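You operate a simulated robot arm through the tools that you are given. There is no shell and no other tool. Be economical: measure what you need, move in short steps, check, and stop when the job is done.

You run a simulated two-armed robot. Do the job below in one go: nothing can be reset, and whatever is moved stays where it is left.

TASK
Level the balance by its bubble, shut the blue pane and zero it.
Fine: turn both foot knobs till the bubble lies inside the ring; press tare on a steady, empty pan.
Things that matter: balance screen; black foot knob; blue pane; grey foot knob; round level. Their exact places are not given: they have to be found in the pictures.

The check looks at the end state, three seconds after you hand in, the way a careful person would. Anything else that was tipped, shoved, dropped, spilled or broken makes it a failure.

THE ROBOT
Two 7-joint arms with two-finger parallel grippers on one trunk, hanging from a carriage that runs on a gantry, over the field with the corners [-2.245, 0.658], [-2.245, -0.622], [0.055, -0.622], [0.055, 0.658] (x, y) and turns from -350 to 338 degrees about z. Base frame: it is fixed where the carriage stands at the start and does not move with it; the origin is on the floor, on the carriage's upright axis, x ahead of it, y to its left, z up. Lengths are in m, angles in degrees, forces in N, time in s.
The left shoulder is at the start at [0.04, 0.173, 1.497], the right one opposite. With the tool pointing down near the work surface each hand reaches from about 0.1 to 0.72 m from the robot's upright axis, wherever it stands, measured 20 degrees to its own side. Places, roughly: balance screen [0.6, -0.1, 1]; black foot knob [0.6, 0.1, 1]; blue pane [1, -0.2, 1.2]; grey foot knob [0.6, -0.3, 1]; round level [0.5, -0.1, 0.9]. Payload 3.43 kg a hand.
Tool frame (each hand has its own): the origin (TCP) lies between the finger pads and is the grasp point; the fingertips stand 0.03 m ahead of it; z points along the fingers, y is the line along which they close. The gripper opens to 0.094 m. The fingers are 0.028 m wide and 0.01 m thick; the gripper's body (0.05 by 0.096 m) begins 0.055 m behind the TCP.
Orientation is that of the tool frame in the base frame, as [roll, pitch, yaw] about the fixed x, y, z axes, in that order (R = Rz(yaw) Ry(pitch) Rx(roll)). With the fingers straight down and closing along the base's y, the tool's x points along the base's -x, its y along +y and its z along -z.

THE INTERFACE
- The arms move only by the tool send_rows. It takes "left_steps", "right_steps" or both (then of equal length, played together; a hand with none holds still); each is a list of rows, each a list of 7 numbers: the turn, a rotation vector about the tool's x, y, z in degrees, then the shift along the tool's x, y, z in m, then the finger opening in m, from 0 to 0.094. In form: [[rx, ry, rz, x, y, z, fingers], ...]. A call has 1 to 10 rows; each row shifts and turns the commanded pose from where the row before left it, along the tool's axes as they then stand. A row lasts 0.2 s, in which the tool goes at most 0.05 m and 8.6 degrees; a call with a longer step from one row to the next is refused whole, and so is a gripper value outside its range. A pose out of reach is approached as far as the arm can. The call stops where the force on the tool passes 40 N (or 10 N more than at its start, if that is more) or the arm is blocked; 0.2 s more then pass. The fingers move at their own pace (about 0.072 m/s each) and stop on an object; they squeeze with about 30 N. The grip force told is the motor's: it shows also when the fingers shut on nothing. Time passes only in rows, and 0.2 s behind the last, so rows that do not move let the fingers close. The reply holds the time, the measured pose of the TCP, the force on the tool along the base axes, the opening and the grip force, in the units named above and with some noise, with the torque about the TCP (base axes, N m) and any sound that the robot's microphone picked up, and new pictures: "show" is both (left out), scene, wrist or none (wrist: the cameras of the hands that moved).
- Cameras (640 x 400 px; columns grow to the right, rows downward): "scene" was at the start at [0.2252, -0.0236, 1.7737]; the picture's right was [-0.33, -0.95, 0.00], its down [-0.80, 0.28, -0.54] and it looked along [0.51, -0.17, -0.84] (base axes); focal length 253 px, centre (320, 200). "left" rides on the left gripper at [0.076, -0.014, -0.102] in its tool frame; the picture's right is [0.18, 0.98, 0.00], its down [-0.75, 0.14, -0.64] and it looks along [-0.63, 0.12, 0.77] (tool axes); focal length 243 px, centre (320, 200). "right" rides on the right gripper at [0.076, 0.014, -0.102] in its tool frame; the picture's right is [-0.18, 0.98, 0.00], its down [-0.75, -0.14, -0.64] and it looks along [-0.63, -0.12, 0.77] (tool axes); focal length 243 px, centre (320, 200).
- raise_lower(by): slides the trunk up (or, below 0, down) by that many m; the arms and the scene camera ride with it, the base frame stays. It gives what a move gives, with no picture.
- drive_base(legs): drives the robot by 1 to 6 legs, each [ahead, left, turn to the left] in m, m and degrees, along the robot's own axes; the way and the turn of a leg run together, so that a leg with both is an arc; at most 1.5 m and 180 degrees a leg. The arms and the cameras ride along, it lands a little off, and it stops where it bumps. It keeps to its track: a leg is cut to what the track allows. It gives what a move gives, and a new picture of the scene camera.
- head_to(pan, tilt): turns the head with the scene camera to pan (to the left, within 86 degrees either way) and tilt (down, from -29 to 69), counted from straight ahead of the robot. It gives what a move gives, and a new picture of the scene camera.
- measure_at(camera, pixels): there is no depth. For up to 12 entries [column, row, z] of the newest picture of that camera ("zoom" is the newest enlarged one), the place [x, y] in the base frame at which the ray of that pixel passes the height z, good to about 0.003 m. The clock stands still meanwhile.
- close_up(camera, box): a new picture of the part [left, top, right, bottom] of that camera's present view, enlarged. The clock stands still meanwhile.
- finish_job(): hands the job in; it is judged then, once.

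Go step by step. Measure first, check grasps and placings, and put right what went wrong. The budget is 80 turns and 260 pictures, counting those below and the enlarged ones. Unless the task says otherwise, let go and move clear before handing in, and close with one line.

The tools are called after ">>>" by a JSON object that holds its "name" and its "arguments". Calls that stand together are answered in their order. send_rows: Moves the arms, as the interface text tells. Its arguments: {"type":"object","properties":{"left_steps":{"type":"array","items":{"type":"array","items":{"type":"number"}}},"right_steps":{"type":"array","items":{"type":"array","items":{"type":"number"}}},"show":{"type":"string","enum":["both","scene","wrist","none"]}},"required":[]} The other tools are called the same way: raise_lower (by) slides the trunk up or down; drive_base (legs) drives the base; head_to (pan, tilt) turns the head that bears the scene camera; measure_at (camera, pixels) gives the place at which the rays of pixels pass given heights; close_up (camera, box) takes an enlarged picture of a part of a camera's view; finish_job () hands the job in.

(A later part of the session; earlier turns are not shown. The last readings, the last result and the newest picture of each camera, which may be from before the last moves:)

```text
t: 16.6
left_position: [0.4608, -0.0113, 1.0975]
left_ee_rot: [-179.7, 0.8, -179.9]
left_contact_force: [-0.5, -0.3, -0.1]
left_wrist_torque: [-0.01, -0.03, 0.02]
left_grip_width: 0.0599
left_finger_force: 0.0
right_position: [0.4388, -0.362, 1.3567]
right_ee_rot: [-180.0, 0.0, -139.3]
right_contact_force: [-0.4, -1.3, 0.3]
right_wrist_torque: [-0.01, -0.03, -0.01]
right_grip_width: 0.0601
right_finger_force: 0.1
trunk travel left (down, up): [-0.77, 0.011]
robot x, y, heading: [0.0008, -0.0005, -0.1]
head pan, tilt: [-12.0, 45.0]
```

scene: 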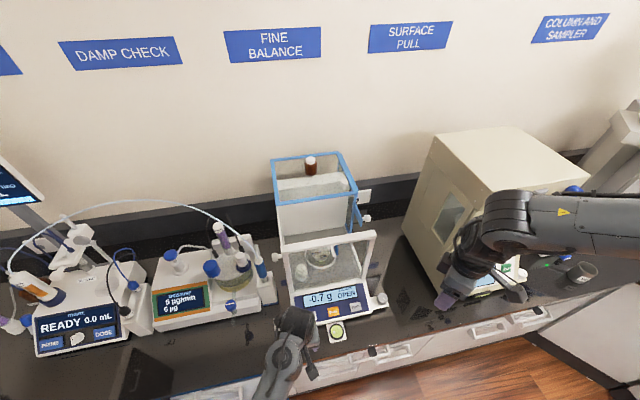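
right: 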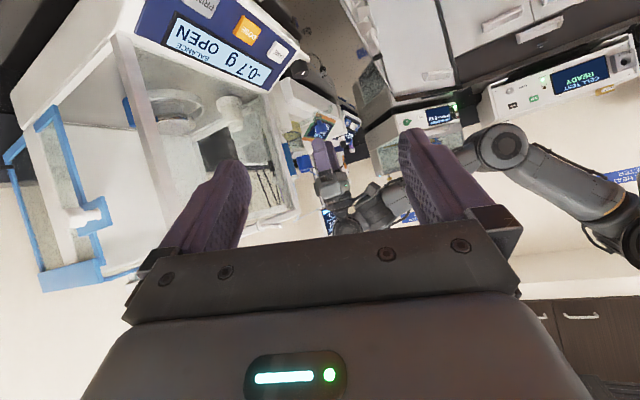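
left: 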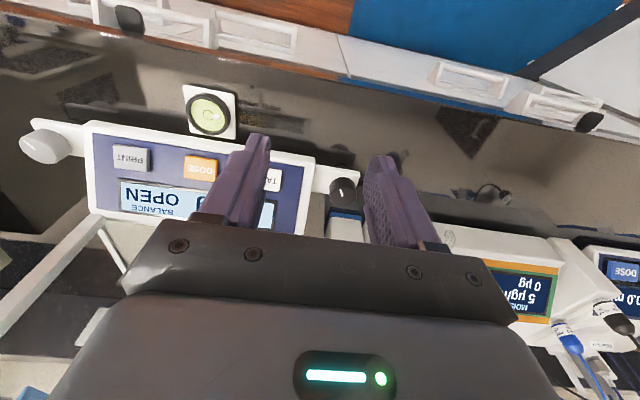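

Trunk is up and both hands are free. Now yawing the left hand +85° here, well away from the balance, and the right hand −50°.

>>> {"name": "send_rows", "arguments": {"left_steps": [[0, 0, 8.5, 0, 0, 0, 0.06], [0, 0, 8.5, 0, 0, 0, 0.06], [0, 0, 8.5, 0, 0, 0, 0.06], [0, 0, 8.5, 0, 0, 0, 0.06], [0, 0, 8.5, 0, 0, 0, 0.06], [0, 0, 8.5, 0, 0, 0, 0.06], [0, 0, 8.5, 0, 0, 0, 0.06], [0, 0, 8.5, 0, 0, 0, 0.06], [0, 0, 8.5, 0, 0, 0, 0.06], [0, 0, 8.5, 0, 0, 0, 0.06]], "right_steps": [[0, 0, -8.2, 0, 0, 0, 0.06], [0, 0, -8.2, 0, 0, 0, 0.06], [0, 0, -8.2, 0, 0, 0, 0.06], [0, 0, -8.2, 0, 0, 0, 0.06], [0, 0, -8.2, 0, 0, 0, 0.06], [0, 0, -8.2, 0, 0, 0, 0.06], [0, 0, 0, 0, 0, 0, 0.06], [0, 0, 0, 0, 0, 0, 0.06], [0, 0, 0, 0, 0, 0, 0.06], [0, 0, 0, 0, 0, 0, 0.06]], "show": "both"}}

```text
t: 18.8
left_position: [0.4588, -0.0117, 1.0987]
left_ee_rot: [179.3, 0.4, 95.0]
left_contact_force: [-0.1, 0.2, 0.8]
left_wrist_torque: [0.04, -0.01, -0.01]
left_grip_width: 0.0599
left_finger_force: 0.0
right_position: [0.4385, -0.361, 1.3546]
right_ee_rot: [-179.9, 0.0, -90.0]
right_contact_force: [0.4, 0.2, -0.5]
right_wrist_torque: [-0.02, 0.0, -0.03]
right_grip_width: 0.0603
right_finger_force: 0.0
trunk travel left (down, up): [-0.77, 0.011]
robot x, y, heading: [0.0003, -0.0049, -0.1]
head pan, tilt: [-12.0, 45.0]
```

scene: 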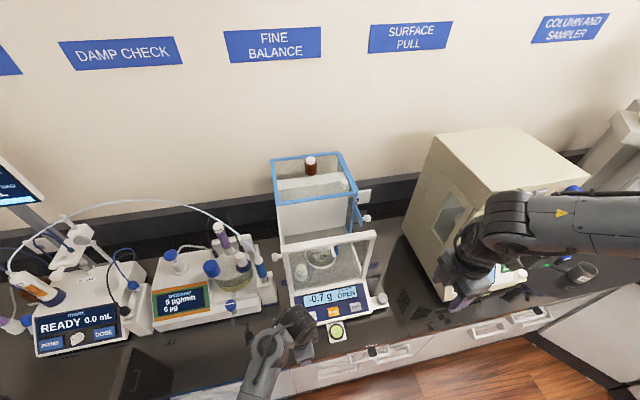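
right: 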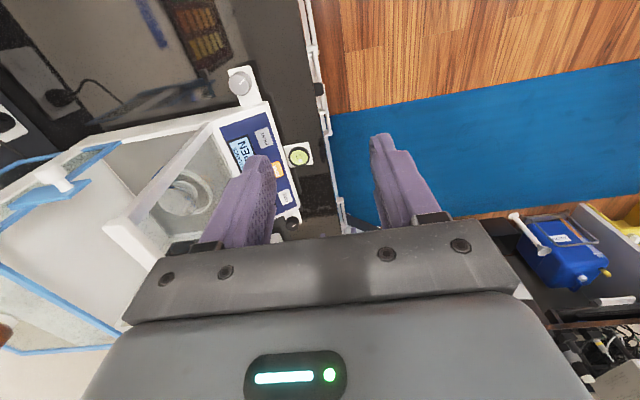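
left: 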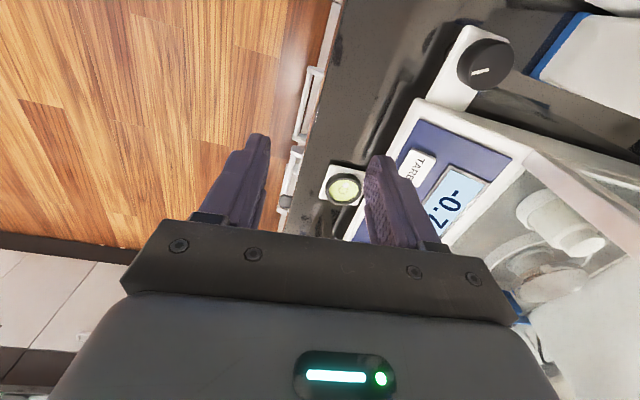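

Yawing worked with no contact. Next, the left hand goes to (0.600,0.0575) at z 1.10, and I'll measure the ring tester's nearest corner before moving the right.

>>> {"name": "send_rows", "arguments": {"left_steps": [[0, 0, 5, 0, 0, 0, 0.06], [0, 0, 0, 0.014, 0.028, 0, 0.06], [0, 0, 0, 0.014, 0.028, 0, 0.06], [0, 0, 0, 0.014, 0.028, 0, 0.06], [0, 0, 0, 0.014, 0.028, 0, 0.06], [0, 0, 0, 0.013, 0.029, 0, 0.06]], "show": "both"}}

>>> {"name": "close_up", "arguments": {"camera": "scene", "box": [360, 180, 500, 330]}}

>>> {"name": "close_up", "arguments": {"camera": "scene", "box": [190, 200, 350, 360]}}

```text
t: 20.2
left_position: [0.6, 0.058, 1.1008]
left_ee_rot: [179.2, 0.5, 90.0]
left_contact_force: [-0.2, -0.1, -0.4]
left_wrist_torque: [0.01, 0.0, -0.02]
left_grip_width: 0.06
left_finger_force: 0.0
right_position: [0.4375, -0.3626, 1.3568]
right_ee_rot: [-179.9, -0.1, -90.0]
right_contact_force: [0.2, -0.3, 0.7]
right_wrist_torque: [0.0, -0.02, -0.02]
right_grip_width: 0.0601
right_finger_force: 0.1
trunk travel left (down, up): [-0.77, 0.011]
robot x, y, heading: [-0.0004, -0.0019, -0.1]
head pan, tilt: [-12.0, 45.0]
```

scene: 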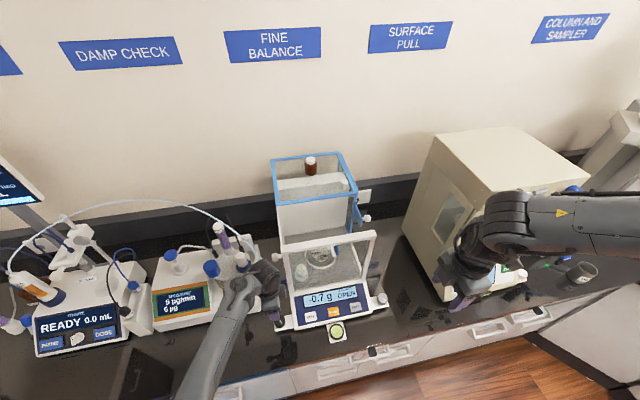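
left: 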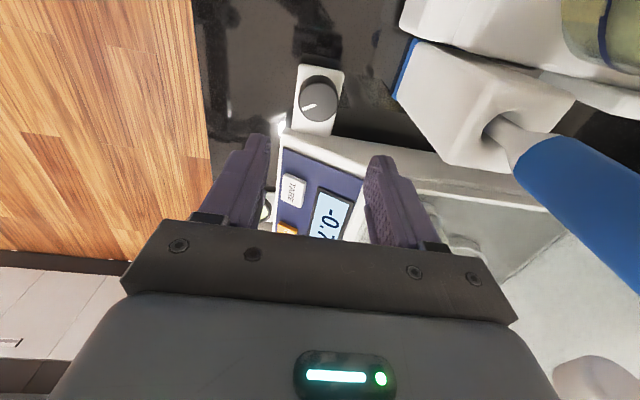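

```text
2.67 times, centred on (430, 255) of scene
```

zoom: 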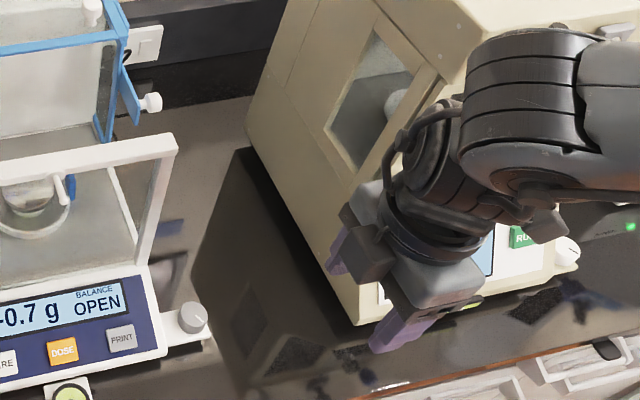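

```text
2.50 times, centred on (270, 280) of scene
```

zoom: 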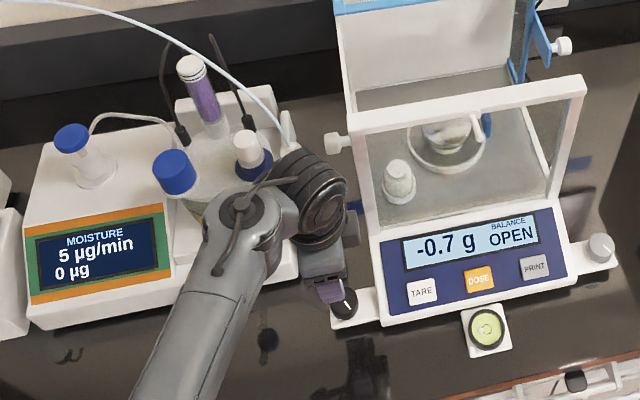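

The left hand is straight above the black knob, seen at left (319,97), with the pen well to the side. I'll lower it part-way and measure the tester corner at scene (443,302).

>>> {"name": "measure_at", "arguments": {"camera": "scene", "pixels": [[443, 302, 0.9], [443, 302, 0.92]]}}

>>> {"name": "measure_at", "arguments": {"camera": "left", "pixels": [[319, 92, 0.955], [319, 97, 0.94]]}}

>>> {"name": "send_rows", "arguments": {"left_steps": [[0, 0, 0, 0, 0, 0.03, 0.05], [0, 0, 0, 0, 0, 0.03, 0.05], [0, 0, 0, 0, 0, 0.03, 0.05]], "show": "both"}}

```text
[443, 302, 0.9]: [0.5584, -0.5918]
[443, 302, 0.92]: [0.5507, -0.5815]
```

```text
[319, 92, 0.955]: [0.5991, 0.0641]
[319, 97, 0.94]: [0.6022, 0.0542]
```

```text
t: 21.0
left_position: [0.5894, 0.0627, 1.021]
left_ee_rot: [179.2, 0.2, 90.1]
left_contact_force: [-0.9, -0.2, 0.0]
left_wrist_torque: [0.03, 0.01, 0.01]
left_grip_width: 0.05
left_finger_force: 0.0
left hand out of reach, approached as far as the arm can: row 3
right_position: [0.4378, -0.362, 1.3557]
right_ee_rot: [-179.9, 0.1, -90.0]
right_contact_force: [0.5, 0.2, -0.1]
right_wrist_torque: [0.01, 0.02, -0.03]
right_grip_width: 0.06
right_finger_force: 0.1
trunk travel left (down, up): [-0.77, 0.011]
robot x, y, heading: [0.0018, -0.0039, 0.1]
head pan, tilt: [-12.0, 45.0]
```

scene: 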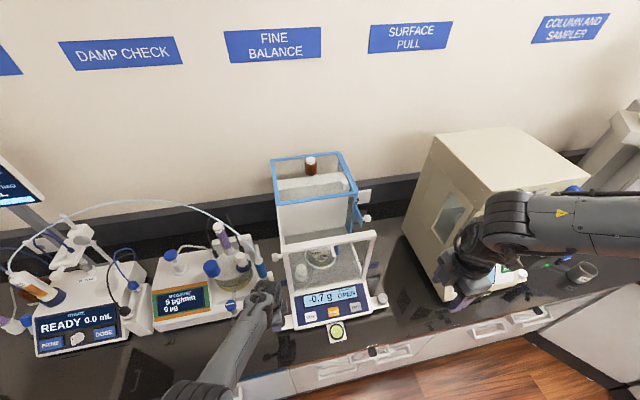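
left: 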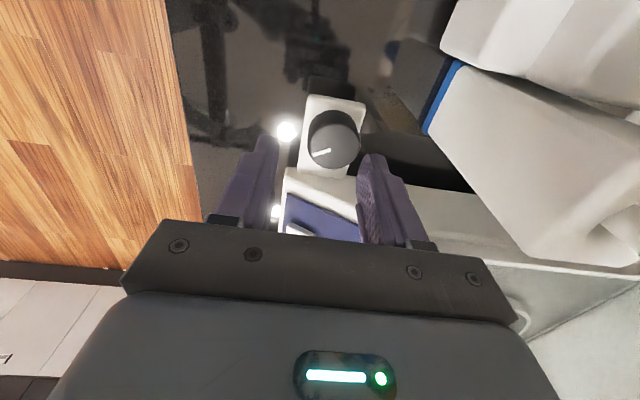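

The left hand is at its reach limit with the trunk up. I'll lift it a bit, drop the trunk 0.07, and re-aim.

>>> {"name": "send_rows", "arguments": {"left_steps": [[0, 0, 0, 0, 0, -0.04, 0.05], [0, 0, 0, -0.004, 0.01, -0.02, 0.05]], "show": "none"}}

>>> {"name": "raise_lower", "arguments": {"by": -0.07}}

>>> {"name": "send_rows", "arguments": {"left_steps": [[0, 0, 0, 0, 0, 0, 0.05], [0, 0, 0, 0, 0, 0, 0.05], [0, 0, 0, 0, 0, 0, 0.05], [0, 0, 0, 0, 0, 0, 0.05], [0, 0, 0, 0, 0, 0, 0.05], [0, 0, 0, 0, 0, 0, 0.05]], "right_steps": [[0, 0, 0, -0.004, -0.03, 0.03, 0.05], [0, 0, 0, -0.004, -0.03, 0.03, 0.05], [0, 0, 0, -0.004, -0.03, 0.03, 0.05], [0, 0, 0, -0.004, -0.03, 0.03, 0.05], [0, 0, 0, -0.004, -0.03, 0.03, 0.05], [0, 0, 0, -0.002, -0.011, 0.04, 0.05]], "show": "both"}}

```text
t: 21.6
left_position: [0.5949, 0.0585, 1.0815]
left_ee_rot: [179.2, 0.4, 90.1]
left_contact_force: [0.2, 0.3, -0.2]
left_wrist_torque: [-0.01, -0.02, -0.02]
left_grip_width: 0.05
left_finger_force: 0.1
right_position: [0.439, -0.3625, 1.3551]
right_ee_rot: [-179.8, 0.0, -90.2]
right_contact_force: [-0.2, 0.7, -0.6]
right_wrist_torque: [0.0, -0.03, 0.0]
right_grip_width: 0.06
right_finger_force: 0.2
trunk travel left (down, up): [-0.77, 0.011]
robot x, y, heading: [0.0004, 0.0007, -0.1]
head pan, tilt: [-12.0, 45.0]
```

```text
t: 22.6
left_position: [0.5965, 0.058, 1.0132]
left_ee_rot: [179.2, 0.4, 90.1]
left_contact_force: [0.4, 0.5, 0.4]
left_wrist_torque: [0.0, 0.01, -0.01]
left_grip_width: 0.0503
left_finger_force: 0.1
right_position: [0.4372, -0.3608, 1.2847]
right_ee_rot: [-179.8, 0.0, -90.2]
right_contact_force: [-0.4, -0.7, -1.1]
right_wrist_torque: [0.03, -0.02, 0.03]
right_grip_width: 0.06
right_finger_force: 0.0
trunk travel left (down, up): [-0.7, 0.081]
robot x, y, heading: [0.0004, -0.0013, -0.2]
head pan, tilt: [-12.0, 45.0]
```

```text
t: 24.0
left_position: [0.5965, 0.058, 1.0138]
left_ee_rot: [179.2, 0.4, 90.2]
left_contact_force: [-0.1, -0.2, 0.0]
left_wrist_torque: [0.04, 0.0, 0.02]
left_grip_width: 0.0498
left_finger_force: 0.0
right_position: [0.5262, -0.3658, 1.1713]
right_ee_rot: [-179.8, 0.0, -90.0]
right_contact_force: [-0.4, -0.3, -0.8]
right_wrist_torque: [-0.01, 0.02, -0.01]
right_grip_width: 0.0498
right_finger_force: 0.1
right hand out of reach, approached as far as the arm can: row 4, 5, 6
trunk travel left (down, up): [-0.7, 0.081]
robot x, y, heading: [0.0035, 0.0022, 0.1]
head pan, tilt: [-12.0, 45.0]
```

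scene: 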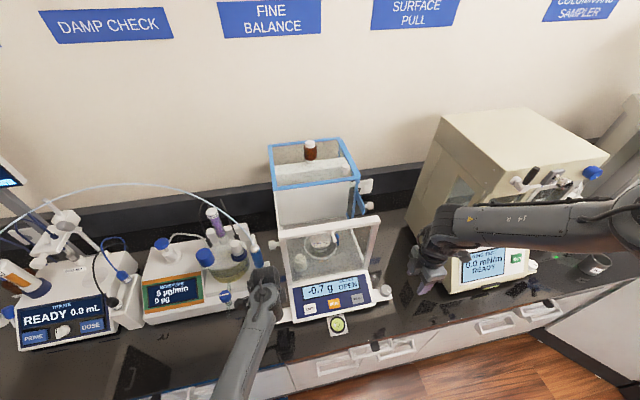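
right: 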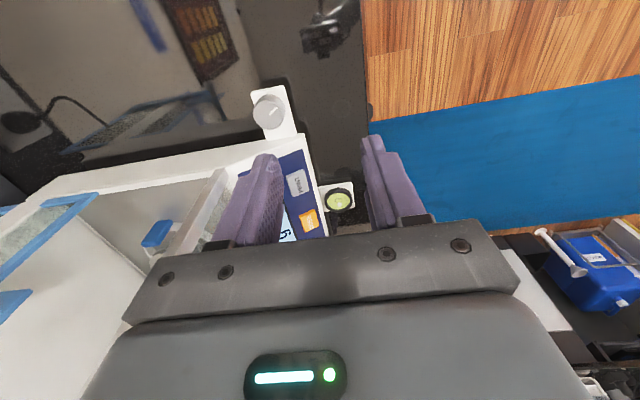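
left: 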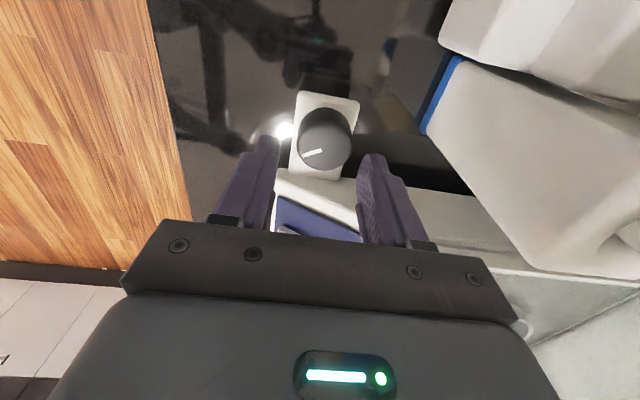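

The left hand is centred, with the knob at left (327,138). I'll measure it again before descending.

>>> {"name": "measure_at", "arguments": {"camera": "left", "pixels": [[328, 142, 0.955], [328, 142, 0.945], [300, 142, 0.95], [353, 142, 0.95]]}}

>>> {"name": "close_up", "arguments": {"camera": "left", "box": [230, 70, 430, 250]}}

>>> {"name": "close_up", "arguments": {"camera": "right", "box": [290, 160, 390, 240]}}

```text
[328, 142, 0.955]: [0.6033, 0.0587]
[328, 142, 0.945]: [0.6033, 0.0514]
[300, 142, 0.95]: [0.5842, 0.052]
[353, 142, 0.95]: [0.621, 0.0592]
```

```text
2.22 times, centred on (330, 160) of left
```

zoom: 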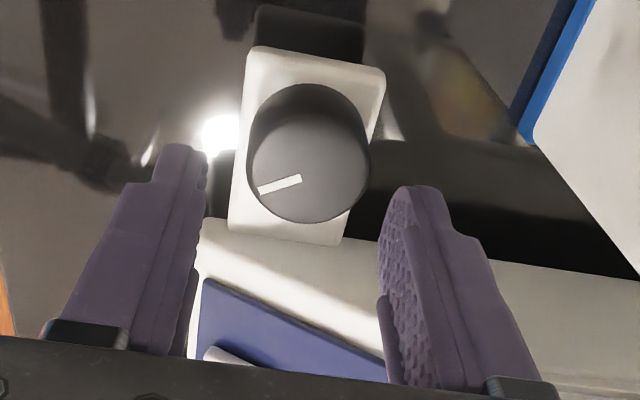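

```text
5.00 times, centred on (340, 200) of right
```

zoom: 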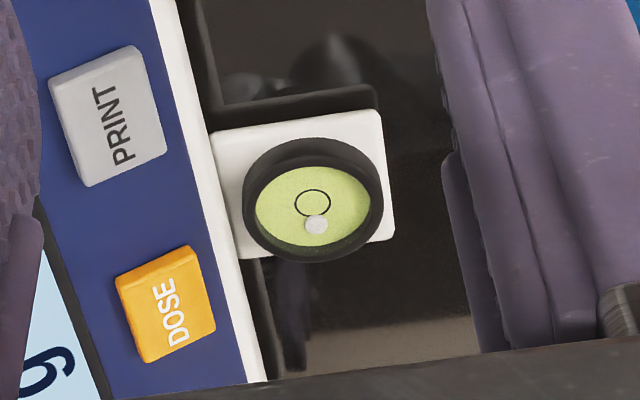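

The knob is at (0.603,0.057) with diameter ≈0.037. The bubble is off to +y by about one ring diameter. I'm centring, descending to TCP z≈0.965 so the tips stay above the ear, and closing.

>>> {"name": "send_rows", "arguments": {"left_steps": [[0, 0, 0, -0.001, 0.006, 0.02, 0.06], [0, 0, 0, 0, 0, 0.02, 0.06], [0, 0, 0, 0, 0, 0.009, 0.06], [0, 0, 0, 0, 0, 0, 0.03], [0, 0, 0, 0, 0, 0, 0.03]], "show": "wrist"}}

>>> {"name": "close_up", "arguments": {"camera": "left", "box": [230, 70, 430, 250]}}

```text
t: 25.2
left_position: [0.5998, 0.0575, 0.9693]
left_ee_rot: [178.9, 0.4, 90.1]
left_contact_force: [17.1, -1.2, -7.3]
left_wrist_torque: [-0.16, 0.38, 0.07]
left_grip_width: 0.0394
left_finger_force: 44.8
left hand out of reach, approached as far as the arm can: row 3
right_position: [0.5287, -0.3653, 1.1707]
right_ee_rot: [-179.7, 0.0, -90.2]
right_contact_force: [0.3, -0.8, 0.8]
right_wrist_torque: [0.02, -0.03, 0.0]
right_grip_width: 0.0498
right_finger_force: 0.1
trunk travel left (down, up): [-0.7, 0.081]
robot x, y, heading: [-0.0003, 0.0015, -0.0]
head pan, tilt: [-12.0, 45.0]
```

left: 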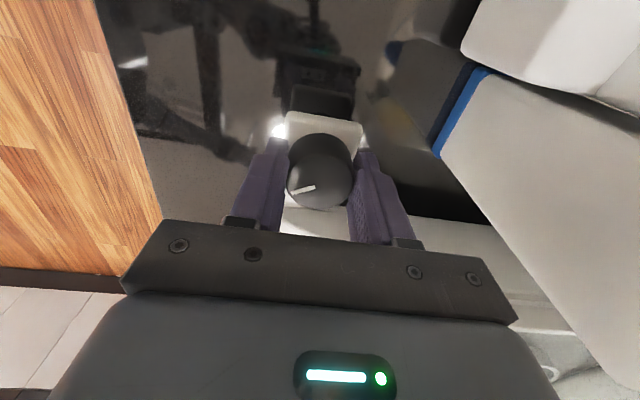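

```text
2.22 times, centred on (330, 160) of left
```

zoom: 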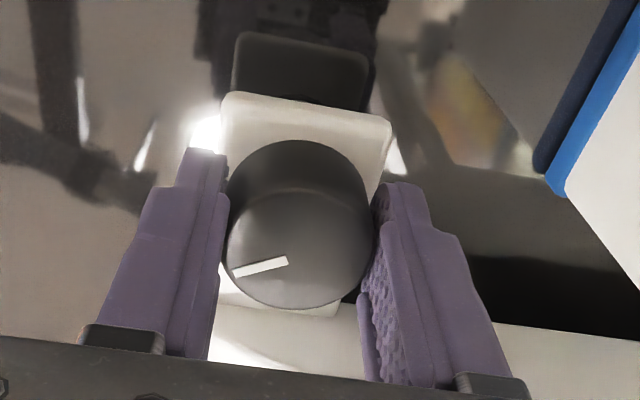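

The fingers hold the black knob, but at the reach limit with a 17 N sideways load. I'll release, lift, lower the trunk another 0.06 and regrip without the strain.

>>> {"name": "send_rows", "arguments": {"left_steps": [[0, 0, 0, 0, 0, 0, 0.06], [0, 0, 0, 0, 0, 0, 0.06], [0, 0, 0, 0, 0, -0.04, 0.06], [0, 0, 0, 0, 0, -0.04, 0.06]], "show": "none"}}

>>> {"name": "raise_lower", "arguments": {"by": -0.06}}

>>> {"name": "drive_base", "arguments": {"legs": [[0.04, 0, 0]]}}

>>> {"name": "close_up", "arguments": {"camera": "left", "box": [230, 70, 430, 250]}}

```text
t: 26.2
left_position: [0.5932, 0.0575, 1.0479]
left_ee_rot: [179.4, 0.4, 90.1]
left_contact_force: [0.9, 0.3, 0.0]
left_wrist_torque: [0.07, -0.02, 0.0]
left_grip_width: 0.06
left_finger_force: 0.1
right_position: [0.5254, -0.366, 1.1709]
right_ee_rot: [-179.8, 0.2, -90.0]
right_contact_force: [-0.1, -0.5, -0.6]
right_wrist_torque: [0.0, -0.02, 0.01]
right_grip_width: 0.0502
right_finger_force: 0.2
trunk travel left (down, up): [-0.7, 0.081]
robot x, y, heading: [-0.0014, 0.0019, 0.0]
head pan, tilt: [-12.0, 45.0]
```

```text
t: 27.2
left_position: [0.5947, 0.0583, 0.9873]
left_ee_rot: [179.2, 0.3, 90.1]
left_contact_force: [0.2, -0.3, 0.2]
left_wrist_torque: [-0.02, 0.02, 0.01]
left_grip_width: 0.0599
left_finger_force: 0.1
right_position: [0.5269, -0.3658, 1.1112]
right_ee_rot: [-179.8, 0.1, -90.1]
right_contact_force: [-0.4, -0.7, 0.2]
right_wrist_torque: [-0.01, 0.02, 0.02]
right_grip_width: 0.0498
right_finger_force: 0.0
trunk travel left (down, up): [-0.64, 0.141]
robot x, y, heading: [-0.0005, -0.0007, 0.1]
head pan, tilt: [-12.0, 45.0]
```

```text
t: 28.2
left_position: [0.6179, 0.0573, 0.979]
left_ee_rot: [-178.4, 0.1, 89.9]
left_contact_force: [-20.4, 1.1, 6.7]
left_wrist_torque: [0.22, 0.59, -0.04]
left_grip_width: 0.072
left_finger_force: 10.3
right_position: [0.5618, -0.3656, 1.1089]
right_ee_rot: [-179.9, 0.1, -90.0]
right_contact_force: [0.7, 0.1, -0.4]
right_wrist_torque: [-0.03, -0.03, 0.0]
right_grip_width: 0.05
right_finger_force: 0.1
trunk travel left (down, up): [-0.64, 0.141]
robot x, y, heading: [0.0394, -0.002, -0.3]
head pan, tilt: [-12.0, 45.0]
stopped in leg 1: the force on the tool passed its limit at 50 N (the readings are from after the stop); the commanded pose is now the measured one
```

scene: 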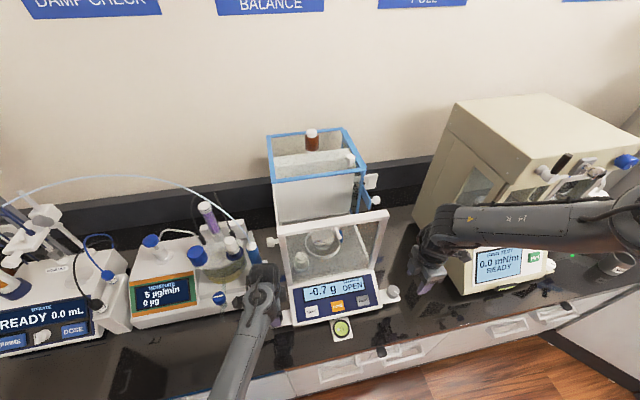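

```text
2.22 times, centred on (330, 160) of left
```

zoom: 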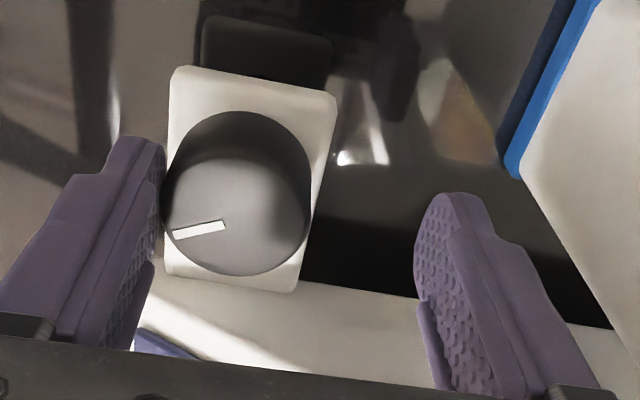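

That was my mistake: driving carried the hand forward and its near finger pressed the knob. I'm backing it off −x and up, then checking whether the balance moved.

>>> {"name": "send_rows", "arguments": {"left_steps": [[0, 0, 0, 0, -0.012, -0.005, 0.072], [0, 0, 0, 0, -0.01, -0.02, 0.06], [0, 0, 0, 0, 0, -0.03, 0.06]], "show": "both"}}

>>> {"name": "close_up", "arguments": {"camera": "scene", "box": [255, 250, 415, 350]}}

>>> {"name": "close_up", "arguments": {"camera": "right", "box": [200, 60, 420, 240]}}

```text
t: 29.0
left_position: [0.6045, 0.0575, 1.0385]
left_ee_rot: [-179.2, 0.3, 89.8]
left_contact_force: [0.5, -0.5, -0.3]
left_wrist_torque: [-0.01, 0.02, -0.01]
left_grip_width: 0.06
left_finger_force: 0.0
right_position: [0.5646, -0.3665, 1.1122]
right_ee_rot: [-179.8, 0.0, -90.0]
right_contact_force: [0.0, 0.5, -0.5]
right_wrist_torque: [0.01, -0.01, -0.04]
right_grip_width: 0.0499
right_finger_force: 0.1
trunk travel left (down, up): [-0.64, 0.141]
robot x, y, heading: [0.0377, 0.0019, 0.0]
head pan, tilt: [-12.0, 45.0]
```

scene: 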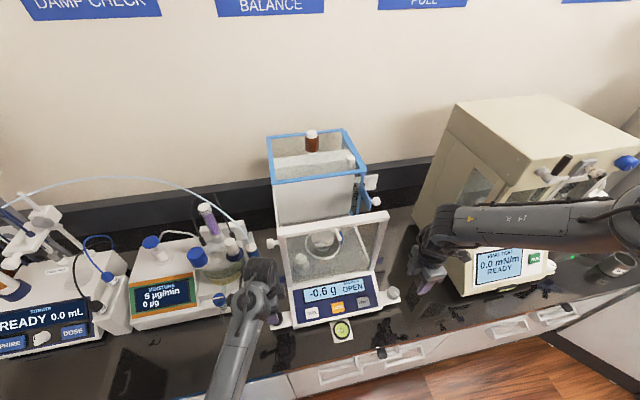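
left: 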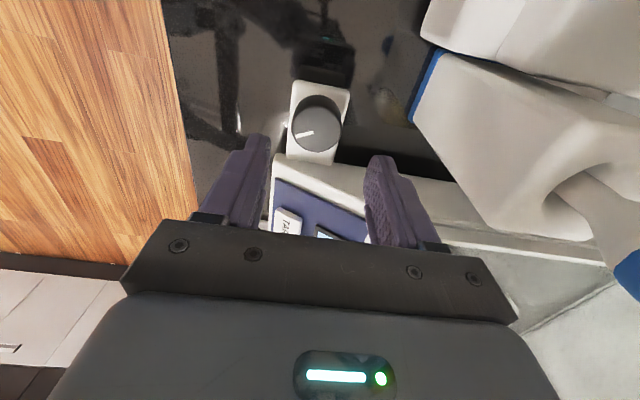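

```text
4.00 times, centred on (335, 300) of scene
```

zoom: 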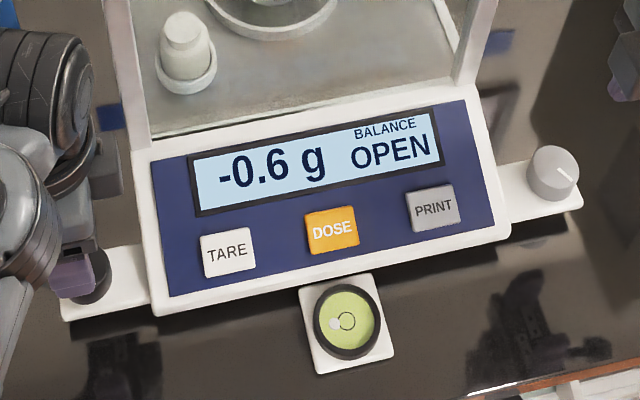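

```text
2.22 times, centred on (310, 150) of right
```

zoom: 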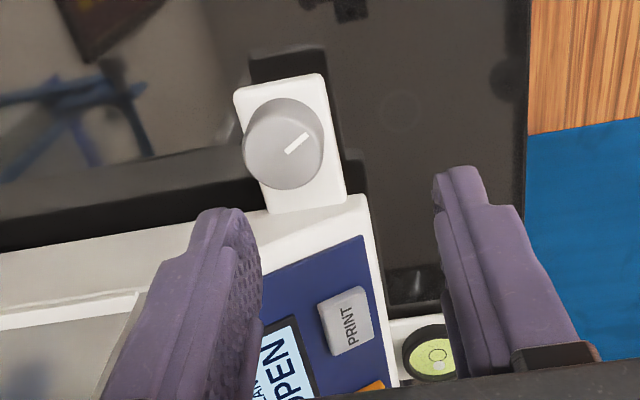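

The screen still reads normally and nothing has visibly moved. I'll re-measure both knobs to confirm.

>>> {"name": "measure_at", "arguments": {"camera": "left", "pixels": [[318, 131, 0.955]]}}

>>> {"name": "measure_at", "arguments": {"camera": "right", "pixels": [[294, 124, 0.955]]}}

>>> {"name": "send_rows", "arguments": {"right_steps": [[0, 0, 0, -0.012, -0.01, 0, 0.06], [0, 0, 0, -0.012, -0.013, 0, 0.06], [0, 0, 0, 0, -0.013, 0.02, 0.06], [0, 0, 0, 0, 0, 0.03, 0.06]], "show": "wrist"}}

```text
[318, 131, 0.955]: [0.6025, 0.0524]
```

```text
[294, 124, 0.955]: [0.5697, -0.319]
```

```text
t: 30.0
left_position: [0.6042, 0.0585, 1.0376]
left_ee_rot: [-179.2, 0.2, 90.0]
left_contact_force: [-0.7, -0.3, 0.4]
left_wrist_torque: [-0.03, 0.02, 0.02]
left_grip_width: 0.0601
left_finger_force: 0.1
right_position: [0.5592, -0.3576, 1.1079]
right_ee_rot: [-179.8, 0.1, -90.1]
right_contact_force: [0.5, -0.6, -0.7]
right_wrist_torque: [0.02, 0.02, 0.01]
right_grip_width: 0.0601
right_finger_force: 0.0
right hand out of reach, approached as far as the arm can: row 1, 2, 3, 4
trunk travel left (down, up): [-0.64, 0.141]
robot x, y, heading: [0.0346, -0.002, 0.1]
head pan, tilt: [-12.0, 45.0]
```

right: 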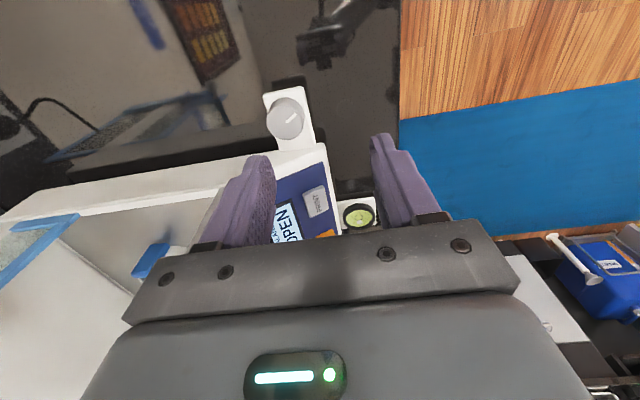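

The grey figure was off because I mixed an old picture with a new one; black is unchanged at (0.6025,~0.055). The right arm is out of reach in this posture, so I'll do the black knob first: descend, grip, and check the force.

>>> {"name": "send_rows", "arguments": {"left_steps": [[0, 0, 0, -0.002, -0.001, 0.03, 0.06], [0, 0, 0, 0, 0, 0.03, 0.06], [0, 0, 0, 0, 0, 0.013, 0.06], [0, 0, 0, 0, 0, 0, 0.03], [0, 0, 0, 0, 0, 0, 0.03]], "show": "wrist"}}

>>> {"name": "measure_at", "arguments": {"camera": "right", "pixels": [[285, 118, 0.955]]}}

>>> {"name": "close_up", "arguments": {"camera": "right", "box": [320, 190, 400, 240]}}

```text
t: 31.2
left_position: [0.6006, 0.0562, 0.9647]
left_ee_rot: [-179.3, 0.3, 89.9]
left_contact_force: [-1.9, 0.0, -1.8]
left_wrist_torque: [0.24, -0.82, 0.01]
left_grip_width: 0.0392
left_finger_force: 45.2
right_position: [0.557, -0.3578, 1.1086]
right_ee_rot: [-179.7, 0.1, -90.0]
right_contact_force: [-0.2, -0.5, 0.0]
right_wrist_torque: [0.02, -0.02, 0.03]
right_grip_width: 0.06
right_finger_force: 0.0
trunk travel left (down, up): [-0.64, 0.141]
robot x, y, heading: [0.0346, -0.0016, -0.2]
head pan, tilt: [-12.0, 45.0]
```

left: 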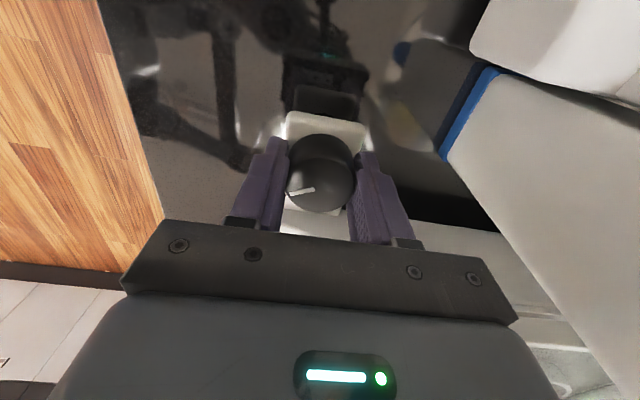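

```text
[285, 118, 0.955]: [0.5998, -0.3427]
```

```text
8.00 times, centred on (360, 215) of right
```

zoom: 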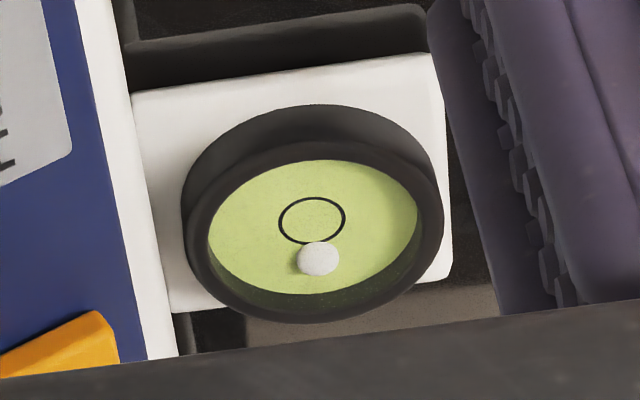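

Clean grip with under 2 N side load, and the right wrist camera sees the bubble: ring centre (312,220), bubble (318,259) in the zoom. I'll turn the black knob 32° clockwise and watch the bubble.

>>> {"name": "send_rows", "arguments": {"left_steps": [[0, 0, 8, 0, 0, 0, 0.03], [0, 0, 8, 0, 0, 0, 0.03], [0, 0, 8, 0, 0, 0, 0.03], [0, 0, 8, 0, 0, 0, 0.03], [0, 0, 0, 0, 0, 0, 0.03]], "show": "wrist"}}

>>> {"name": "close_up", "arguments": {"camera": "right", "box": [320, 190, 400, 240]}}

```text
t: 32.4
left_position: [0.6014, 0.0568, 0.9659]
left_ee_rot: [-179.3, 0.6, 57.8]
left_contact_force: [-3.4, 3.3, 2.5]
left_wrist_torque: [-0.27, -0.89, 0.0]
left_grip_width: 0.0391
left_finger_force: 44.8
right_position: [0.5589, -0.355, 1.1076]
right_ee_rot: [-179.7, 0.2, -90.0]
right_contact_force: [0.3, -1.1, -0.2]
right_wrist_torque: [0.01, 0.03, 0.01]
right_grip_width: 0.06
right_finger_force: 0.0
trunk travel left (down, up): [-0.64, 0.141]
robot x, y, heading: [0.0364, -0.002, 0.1]
head pan, tilt: [-12.0, 45.0]
```

left: 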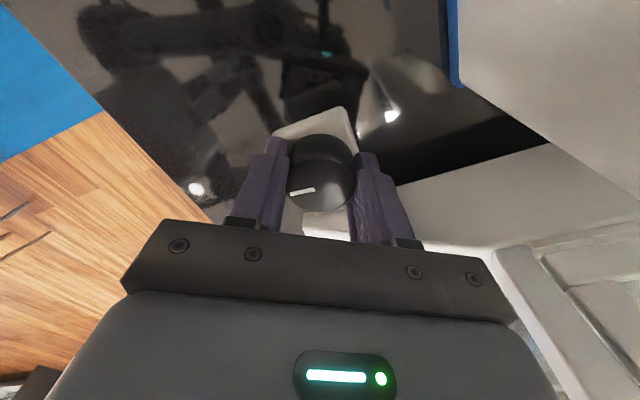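

```text
8.00 times, centred on (360, 215) of right
```

zoom: 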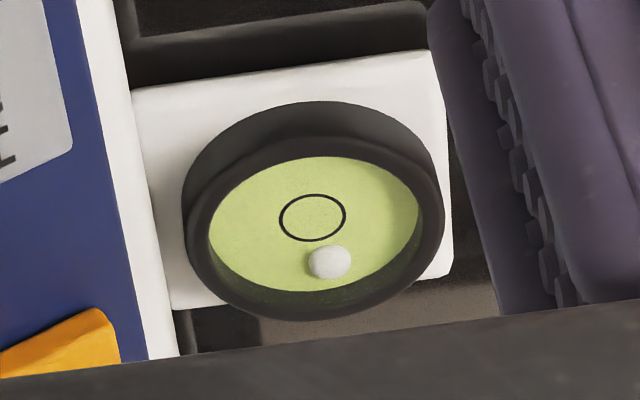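

32° clockwise moved the bubble away, mostly toward −x and slightly +y. So black has to go counter-clockwise, roughly 130–165°, with grey making up the rest. First counter-clockwise stroke of 64°.

>>> {"name": "send_rows", "arguments": {"left_steps": [[0, 0, -8, 0, 0, 0, 0.03], [0, 0, -8, 0, 0, 0, 0.03], [0, 0, -8, 0, 0, 0, 0.03], [0, 0, -8, 0, 0, 0, 0.03], [0, 0, -8, 0, 0, 0, 0.03], [0, 0, -8, 0, 0, 0, 0.03], [0, 0, -8, 0, 0, 0, 0.03], [0, 0, -8, 0, 0, 0, 0.03], [0, 0, 0, 0, 0, 0, 0.03]], "show": "wrist"}}

>>> {"name": "close_up", "arguments": {"camera": "right", "box": [320, 190, 400, 240]}}

```text
t: 34.4
left_position: [0.6011, 0.0557, 0.9632]
left_ee_rot: [-179.3, -0.3, 121.9]
left_contact_force: [0.7, 1.6, -2.3]
left_wrist_torque: [-0.01, -1.76, 0.04]
left_grip_width: 0.0392
left_finger_force: 44.5
right_position: [0.5575, -0.3571, 1.1072]
right_ee_rot: [-179.6, 0.2, -90.1]
right_contact_force: [-0.4, -0.9, -0.5]
right_wrist_torque: [0.02, 0.0, 0.01]
right_grip_width: 0.0602
right_finger_force: 0.0
trunk travel left (down, up): [-0.64, 0.141]
robot x, y, heading: [0.0371, 0.002, -0.2]
head pan, tilt: [-12.0, 45.0]
```

left: 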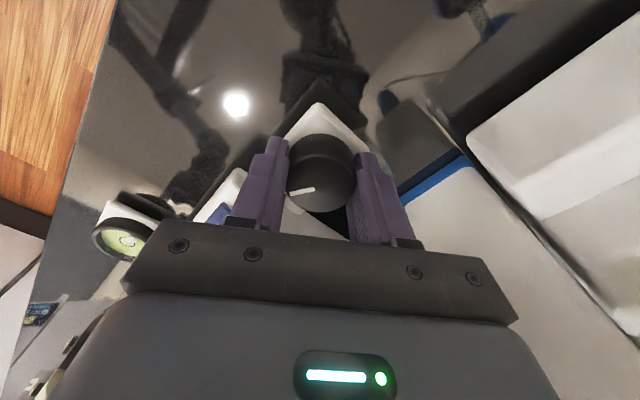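

```text
8.00 times, centred on (360, 215) of right
```

zoom: 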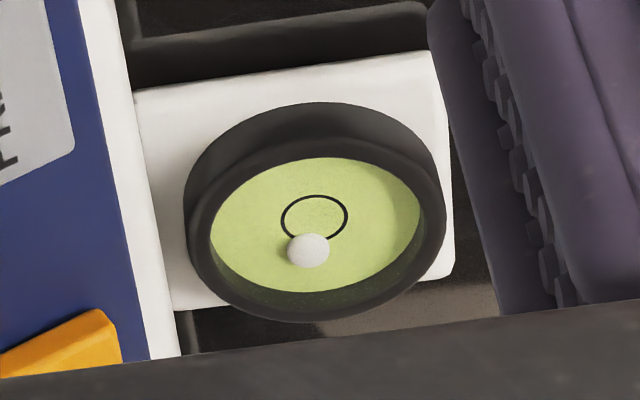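

Consistent: 64° counter-clockwise moved the bubble (−22,−11) px. About 88° more on black, then about 106° on grey. I'll open and swing back for another stroke.

>>> {"name": "send_rows", "arguments": {"left_steps": [[0, 0, 0, 0, 0, 0, 0.048], [0, 0, 8.3, 0, 0, 0, 0.048], [0, 0, 8.3, 0, 0, 0, 0.048], [0, 0, 8.3, 0, 0, 0, 0.048], [0, 0, 8.3, 0, 0, 0, 0.048], [0, 0, 8.3, 0, 0, 0, 0.048], [0, 0, 8.3, 0, 0, 0, 0.048], [0, 0, 8.3, 0, 0, 0, 0.048], [0, 0, 8.3, 0, 0, 0, 0.03], [0, 0, 0, 0, 0, 0, 0.03]], "show": "none"}}

>>> {"name": "send_rows", "arguments": {"left_steps": [[0, 0, 0, 0, 0, 0, 0.03], [0, 0, -8.2, 0, 0, 0, 0.03], [0, 0, -8.2, 0, 0, 0, 0.03], [0, 0, -8.2, 0, 0, 0, 0.03], [0, 0, -8.2, 0, 0, 0, 0.03], [0, 0, -8.2, 0, 0, 0, 0.03], [0, 0, -8.2, 0, 0, 0, 0.03], [0, 0, -8.2, 0, 0, 0, 0.03], [0, 0, -8.2, 0, 0, 0, 0.03], [0, 0, 0, 0, 0, 0, 0.03]], "show": "wrist"}}

>>> {"name": "close_up", "arguments": {"camera": "right", "box": [320, 190, 400, 240]}}

```text
t: 36.6
left_position: [0.6009, 0.0545, 0.9652]
left_ee_rot: [-179.3, 0.5, 55.3]
left_contact_force: [-1.9, -0.7, 0.2]
left_wrist_torque: [0.02, -0.88, 0.01]
left_grip_width: 0.0397
left_finger_force: 45.0
right_position: [0.5575, -0.3562, 1.1075]
right_ee_rot: [-179.7, 0.1, -90.1]
right_contact_force: [0.3, 0.9, -0.1]
right_wrist_torque: [-0.06, -0.03, 0.01]
right_grip_width: 0.0601
right_finger_force: 0.0
trunk travel left (down, up): [-0.64, 0.141]
robot x, y, heading: [0.0389, 0.0019, 0.1]
head pan, tilt: [-12.0, 45.0]
```

```text
t: 38.8
left_position: [0.6009, 0.0567, 0.9645]
left_ee_rot: [-179.3, -0.3, 121.2]
left_contact_force: [6.2, 0.0, -10.5]
left_wrist_torque: [0.07, -1.55, 0.03]
left_grip_width: 0.0399
left_finger_force: 45.2
right_position: [0.5583, -0.3568, 1.108]
right_ee_rot: [-179.7, 0.1, -89.9]
right_contact_force: [-0.2, -0.2, -0.8]
right_wrist_torque: [-0.01, -0.01, -0.01]
right_grip_width: 0.0602
right_finger_force: 0.0
trunk travel left (down, up): [-0.64, 0.141]
robot x, y, heading: [0.0372, -0.0011, -0.0]
head pan, tilt: [-12.0, 45.0]
```

left: 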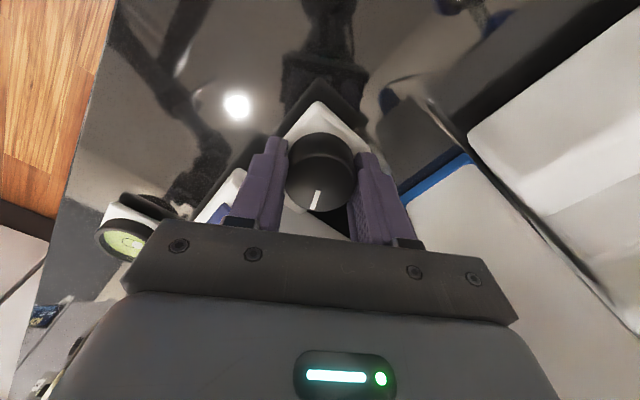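

```text
8.00 times, centred on (360, 215) of right
```

zoom: 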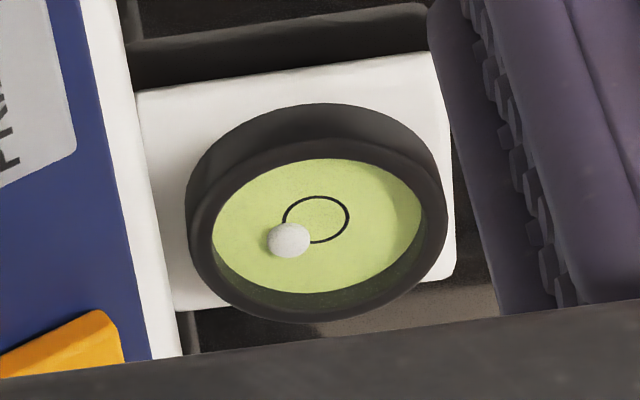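

The bubble is now at (−27,+22) from the ring centre. Another 24° on black will finish its share, then I'll release and lift.

>>> {"name": "send_rows", "arguments": {"left_steps": [[0, 0, 0, 0, 0, 0, 0.048], [0, 0, 8, 0, 0, 0, 0.048], [0, 0, 8, 0, 0, 0, 0.048], [0, 0, 8, 0, 0, 0, 0.048], [0, 0, 0, 0, 0, 0, 0.03], [0, 0, 0, 0, 0, 0, 0.03], [0, 0, -8, 0, 0, 0, 0.03], [0, 0, -8, 0, 0, 0, 0.03], [0, 0, -8, 0, 0, 0, 0.03], [0, 0, 0, 0, 0, 0, 0.03]], "show": "none"}}

>>> {"name": "send_rows", "arguments": {"left_steps": [[0, 0, 0, 0, 0, 0, 0.06], [0, 0, 0, 0, 0, 0, 0.06], [0, 0, 0, 0, 0, -0.03, 0.06], [0, 0, 0, 0, 0, -0.04, 0.06], [0, 0, 8, 0, 0, -0.04, 0.06], [0, 0, 8, 0, 0, 0, 0.06], [0, 0, 8, 0, 0, 0, 0.06], [0, 0, 7, 0, 0, 0, 0.06]], "show": "both"}}

>>> {"name": "close_up", "arguments": {"camera": "right", "box": [320, 190, 400, 240]}}

```text
t: 41.0
left_position: [0.6006, 0.0552, 0.9648]
left_ee_rot: [-179.2, -0.2, 121.2]
left_contact_force: [0.8, 1.6, -1.0]
left_wrist_torque: [-0.13, -1.51, -0.01]
left_grip_width: 0.0396
left_finger_force: 44.7
right_position: [0.5592, -0.3567, 1.1087]
right_ee_rot: [-179.8, 0.2, -89.9]
right_contact_force: [0.2, 0.7, -0.2]
right_wrist_torque: [-0.01, 0.0, 0.0]
right_grip_width: 0.0601
right_finger_force: 0.0
trunk travel left (down, up): [-0.64, 0.141]
robot x, y, heading: [0.0377, 0.0043, -0.2]
head pan, tilt: [-12.0, 45.0]
```

```text
t: 42.3
left_position: [0.6019, 0.0528, 1.0724]
left_ee_rot: [-179.4, 0.9, 114.1]
left_contact_force: [-0.9, -2.0, -4.6]
left_wrist_torque: [-0.02, -0.26, 0.1]
left_grip_width: 0.06
left_finger_force: 0.0
right_position: [0.5577, -0.3575, 1.1086]
right_ee_rot: [-179.6, 0.2, -90.0]
right_contact_force: [-0.4, 0.8, 0.2]
right_wrist_torque: [-0.01, -0.02, 0.0]
right_grip_width: 0.0602
right_finger_force: 0.1
trunk travel left (down, up): [-0.64, 0.141]
robot x, y, heading: [0.0368, -0.0009, 0.1]
head pan, tilt: [-12.0, 45.0]
stopped in row 6 (left hand): the force on the tool passed its limit at 109 N (the readings are from after the stop); the commanded pose is now the measured one
```

scene: 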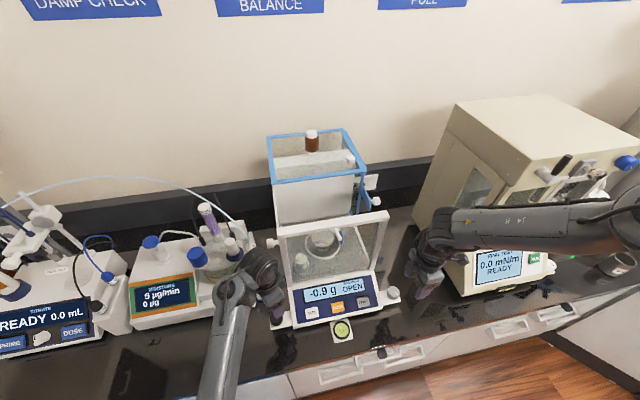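
left: 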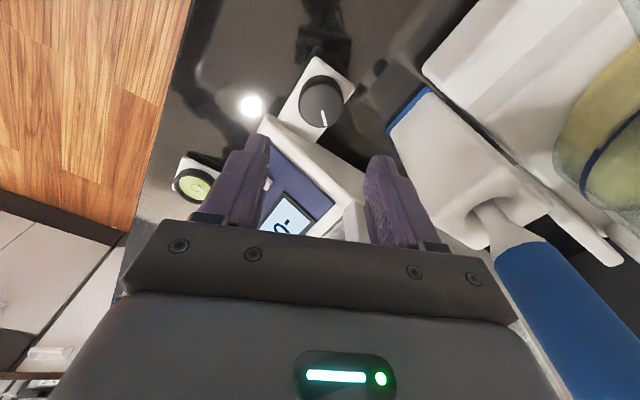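

```text
8.00 times, centred on (360, 215) of right
```

zoom: 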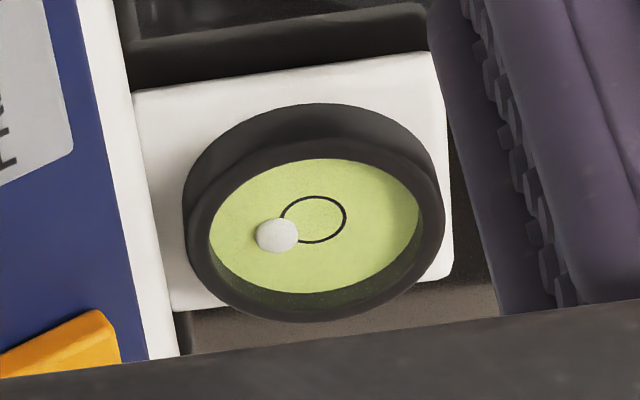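

Bubble is at (−37,+16), as predicted. The stop was again the wrist camera meeting its own forearm at this height. I'll undo the last yaw, drop slightly and retreat toward the robot.

>>> {"name": "send_rows", "arguments": {"left_steps": [[0, 0, -7, 0, 0, 0.01, 0.06], [0, 0, 0, 0, 0, 0.015, 0.06], [0, 0, 0, 0.021, -0.034, 0, 0.06], [0, 0, 0, 0.021, -0.034, 0, 0.06], [0, 0, 0, 0.021, -0.034, 0, 0.06], [0, 0, 0, 0.021, -0.034, 0, 0.06]], "show": "scene"}}

```text
t: 43.1
left_position: [0.5599, 0.0521, 1.0496]
left_ee_rot: [-179.6, 1.3, 121.3]
left_contact_force: [9.9, -1.1, -22.0]
left_wrist_torque: [-1.02, -0.18, -0.44]
left_grip_width: 0.0599
left_finger_force: 0.1
right_position: [0.5592, -0.3564, 1.1077]
right_ee_rot: [-179.8, 0.2, -90.0]
right_contact_force: [0.5, -0.6, 0.3]
right_wrist_torque: [0.0, 0.06, -0.01]
right_grip_width: 0.0599
right_finger_force: 0.0
trunk travel left (down, up): [-0.64, 0.141]
robot x, y, heading: [0.0381, -0.0031, -0.1]
head pan, tilt: [-12.0, 45.0]
stopped in row 4 (left hand): the force on the tool passed its limit at 90 N (the readings are from after the stop); the commanded pose is now the measured one
```

scene: 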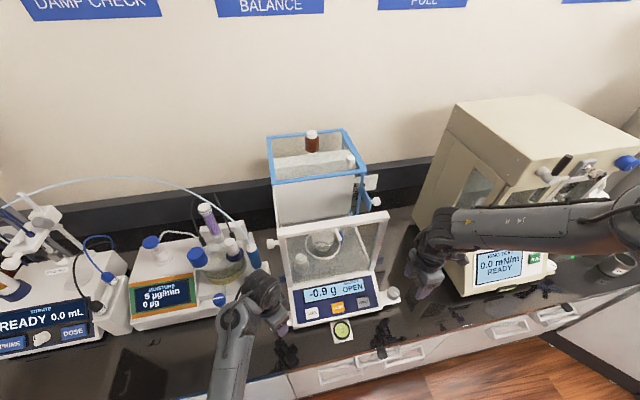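

Self-contact of the camera and forearm again; it needs the hand lower relative to the shoulder. I'll lower the hand, raise the trunk, then retract.

>>> {"name": "send_rows", "arguments": {"left_steps": [[0, 0, 0, 0, 0, 0.02, 0.06], [0, 0, 0, 0, 0, 0.02, 0.06]], "show": "none"}}

>>> {"name": "raise_lower", "arguments": {"by": 0.12}}

>>> {"name": "send_rows", "arguments": {"left_steps": [[0, 0, 0, 0, 0, 0.04, 0.06], [0, 0, 0, 0, 0, 0.04, 0.06], [0, 0, 0, 0.021, -0.034, 0, 0.06], [0, 0, 0, 0.021, -0.034, 0, 0.06], [0, 0, 0, 0.021, -0.034, 0, 0.06]], "show": "scene"}}

```text
t: 43.7
left_position: [0.5579, 0.0517, 1.0085]
left_ee_rot: [-179.5, 1.4, 121.4]
left_contact_force: [-0.4, -0.1, 0.4]
left_wrist_torque: [-0.03, 0.01, -0.04]
left_grip_width: 0.0598
left_finger_force: 0.1
right_position: [0.5579, -0.3573, 1.1073]
right_ee_rot: [-179.6, 0.2, -90.0]
right_contact_force: [-0.1, 1.2, -0.1]
right_wrist_torque: [0.02, 0.01, 0.0]
right_grip_width: 0.0601
right_finger_force: 0.2
trunk travel left (down, up): [-0.64, 0.141]
robot x, y, heading: [0.0404, -0.0024, -0.1]
head pan, tilt: [-12.0, 45.0]
```

```text
t: 45.2
left_position: [0.5583, 0.052, 1.1279]
left_ee_rot: [-179.5, 1.2, 121.4]
left_contact_force: [0.2, -1.0, -0.4]
left_wrist_torque: [-0.01, -0.01, 0.02]
left_grip_width: 0.0599
left_finger_force: 0.0
right_position: [0.5576, -0.3574, 1.2285]
right_ee_rot: [-179.6, 0.0, -90.1]
right_contact_force: [-0.1, 0.4, 0.4]
right_wrist_torque: [0.02, -0.01, 0.02]
right_grip_width: 0.0602
right_finger_force: 0.0
trunk travel left (down, up): [-0.76, 0.021]
robot x, y, heading: [0.0372, -0.0007, 0.2]
head pan, tilt: [-12.0, 45.0]
```

```text
t: 46.4
left_position: [0.4373, 0.0487, 1.0495]
left_ee_rot: [-179.5, 1.4, 121.4]
left_contact_force: [-0.1, -0.4, 0.5]
left_wrist_torque: [0.01, 0.04, 0.02]
left_grip_width: 0.06
left_finger_force: 0.1
right_position: [0.5589, -0.3561, 1.2285]
right_ee_rot: [-179.8, 0.0, -90.0]
right_contact_force: [-0.1, 0.3, 0.1]
right_wrist_torque: [-0.01, 0.04, 0.0]
right_grip_width: 0.0601
right_finger_force: 0.0
trunk travel left (down, up): [-0.76, 0.021]
robot x, y, heading: [0.0404, -0.0012, 0.2]
head pan, tilt: [-12.0, 45.0]
```

scene: 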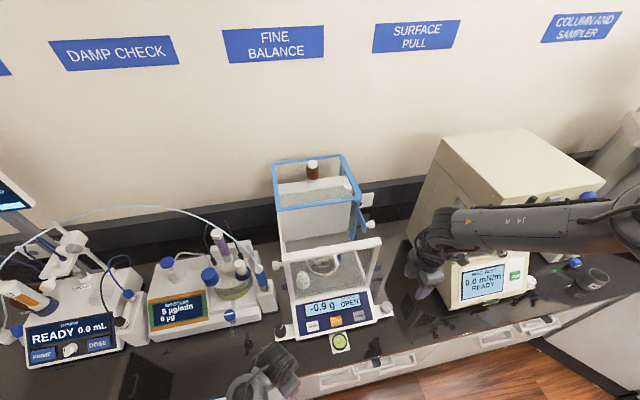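

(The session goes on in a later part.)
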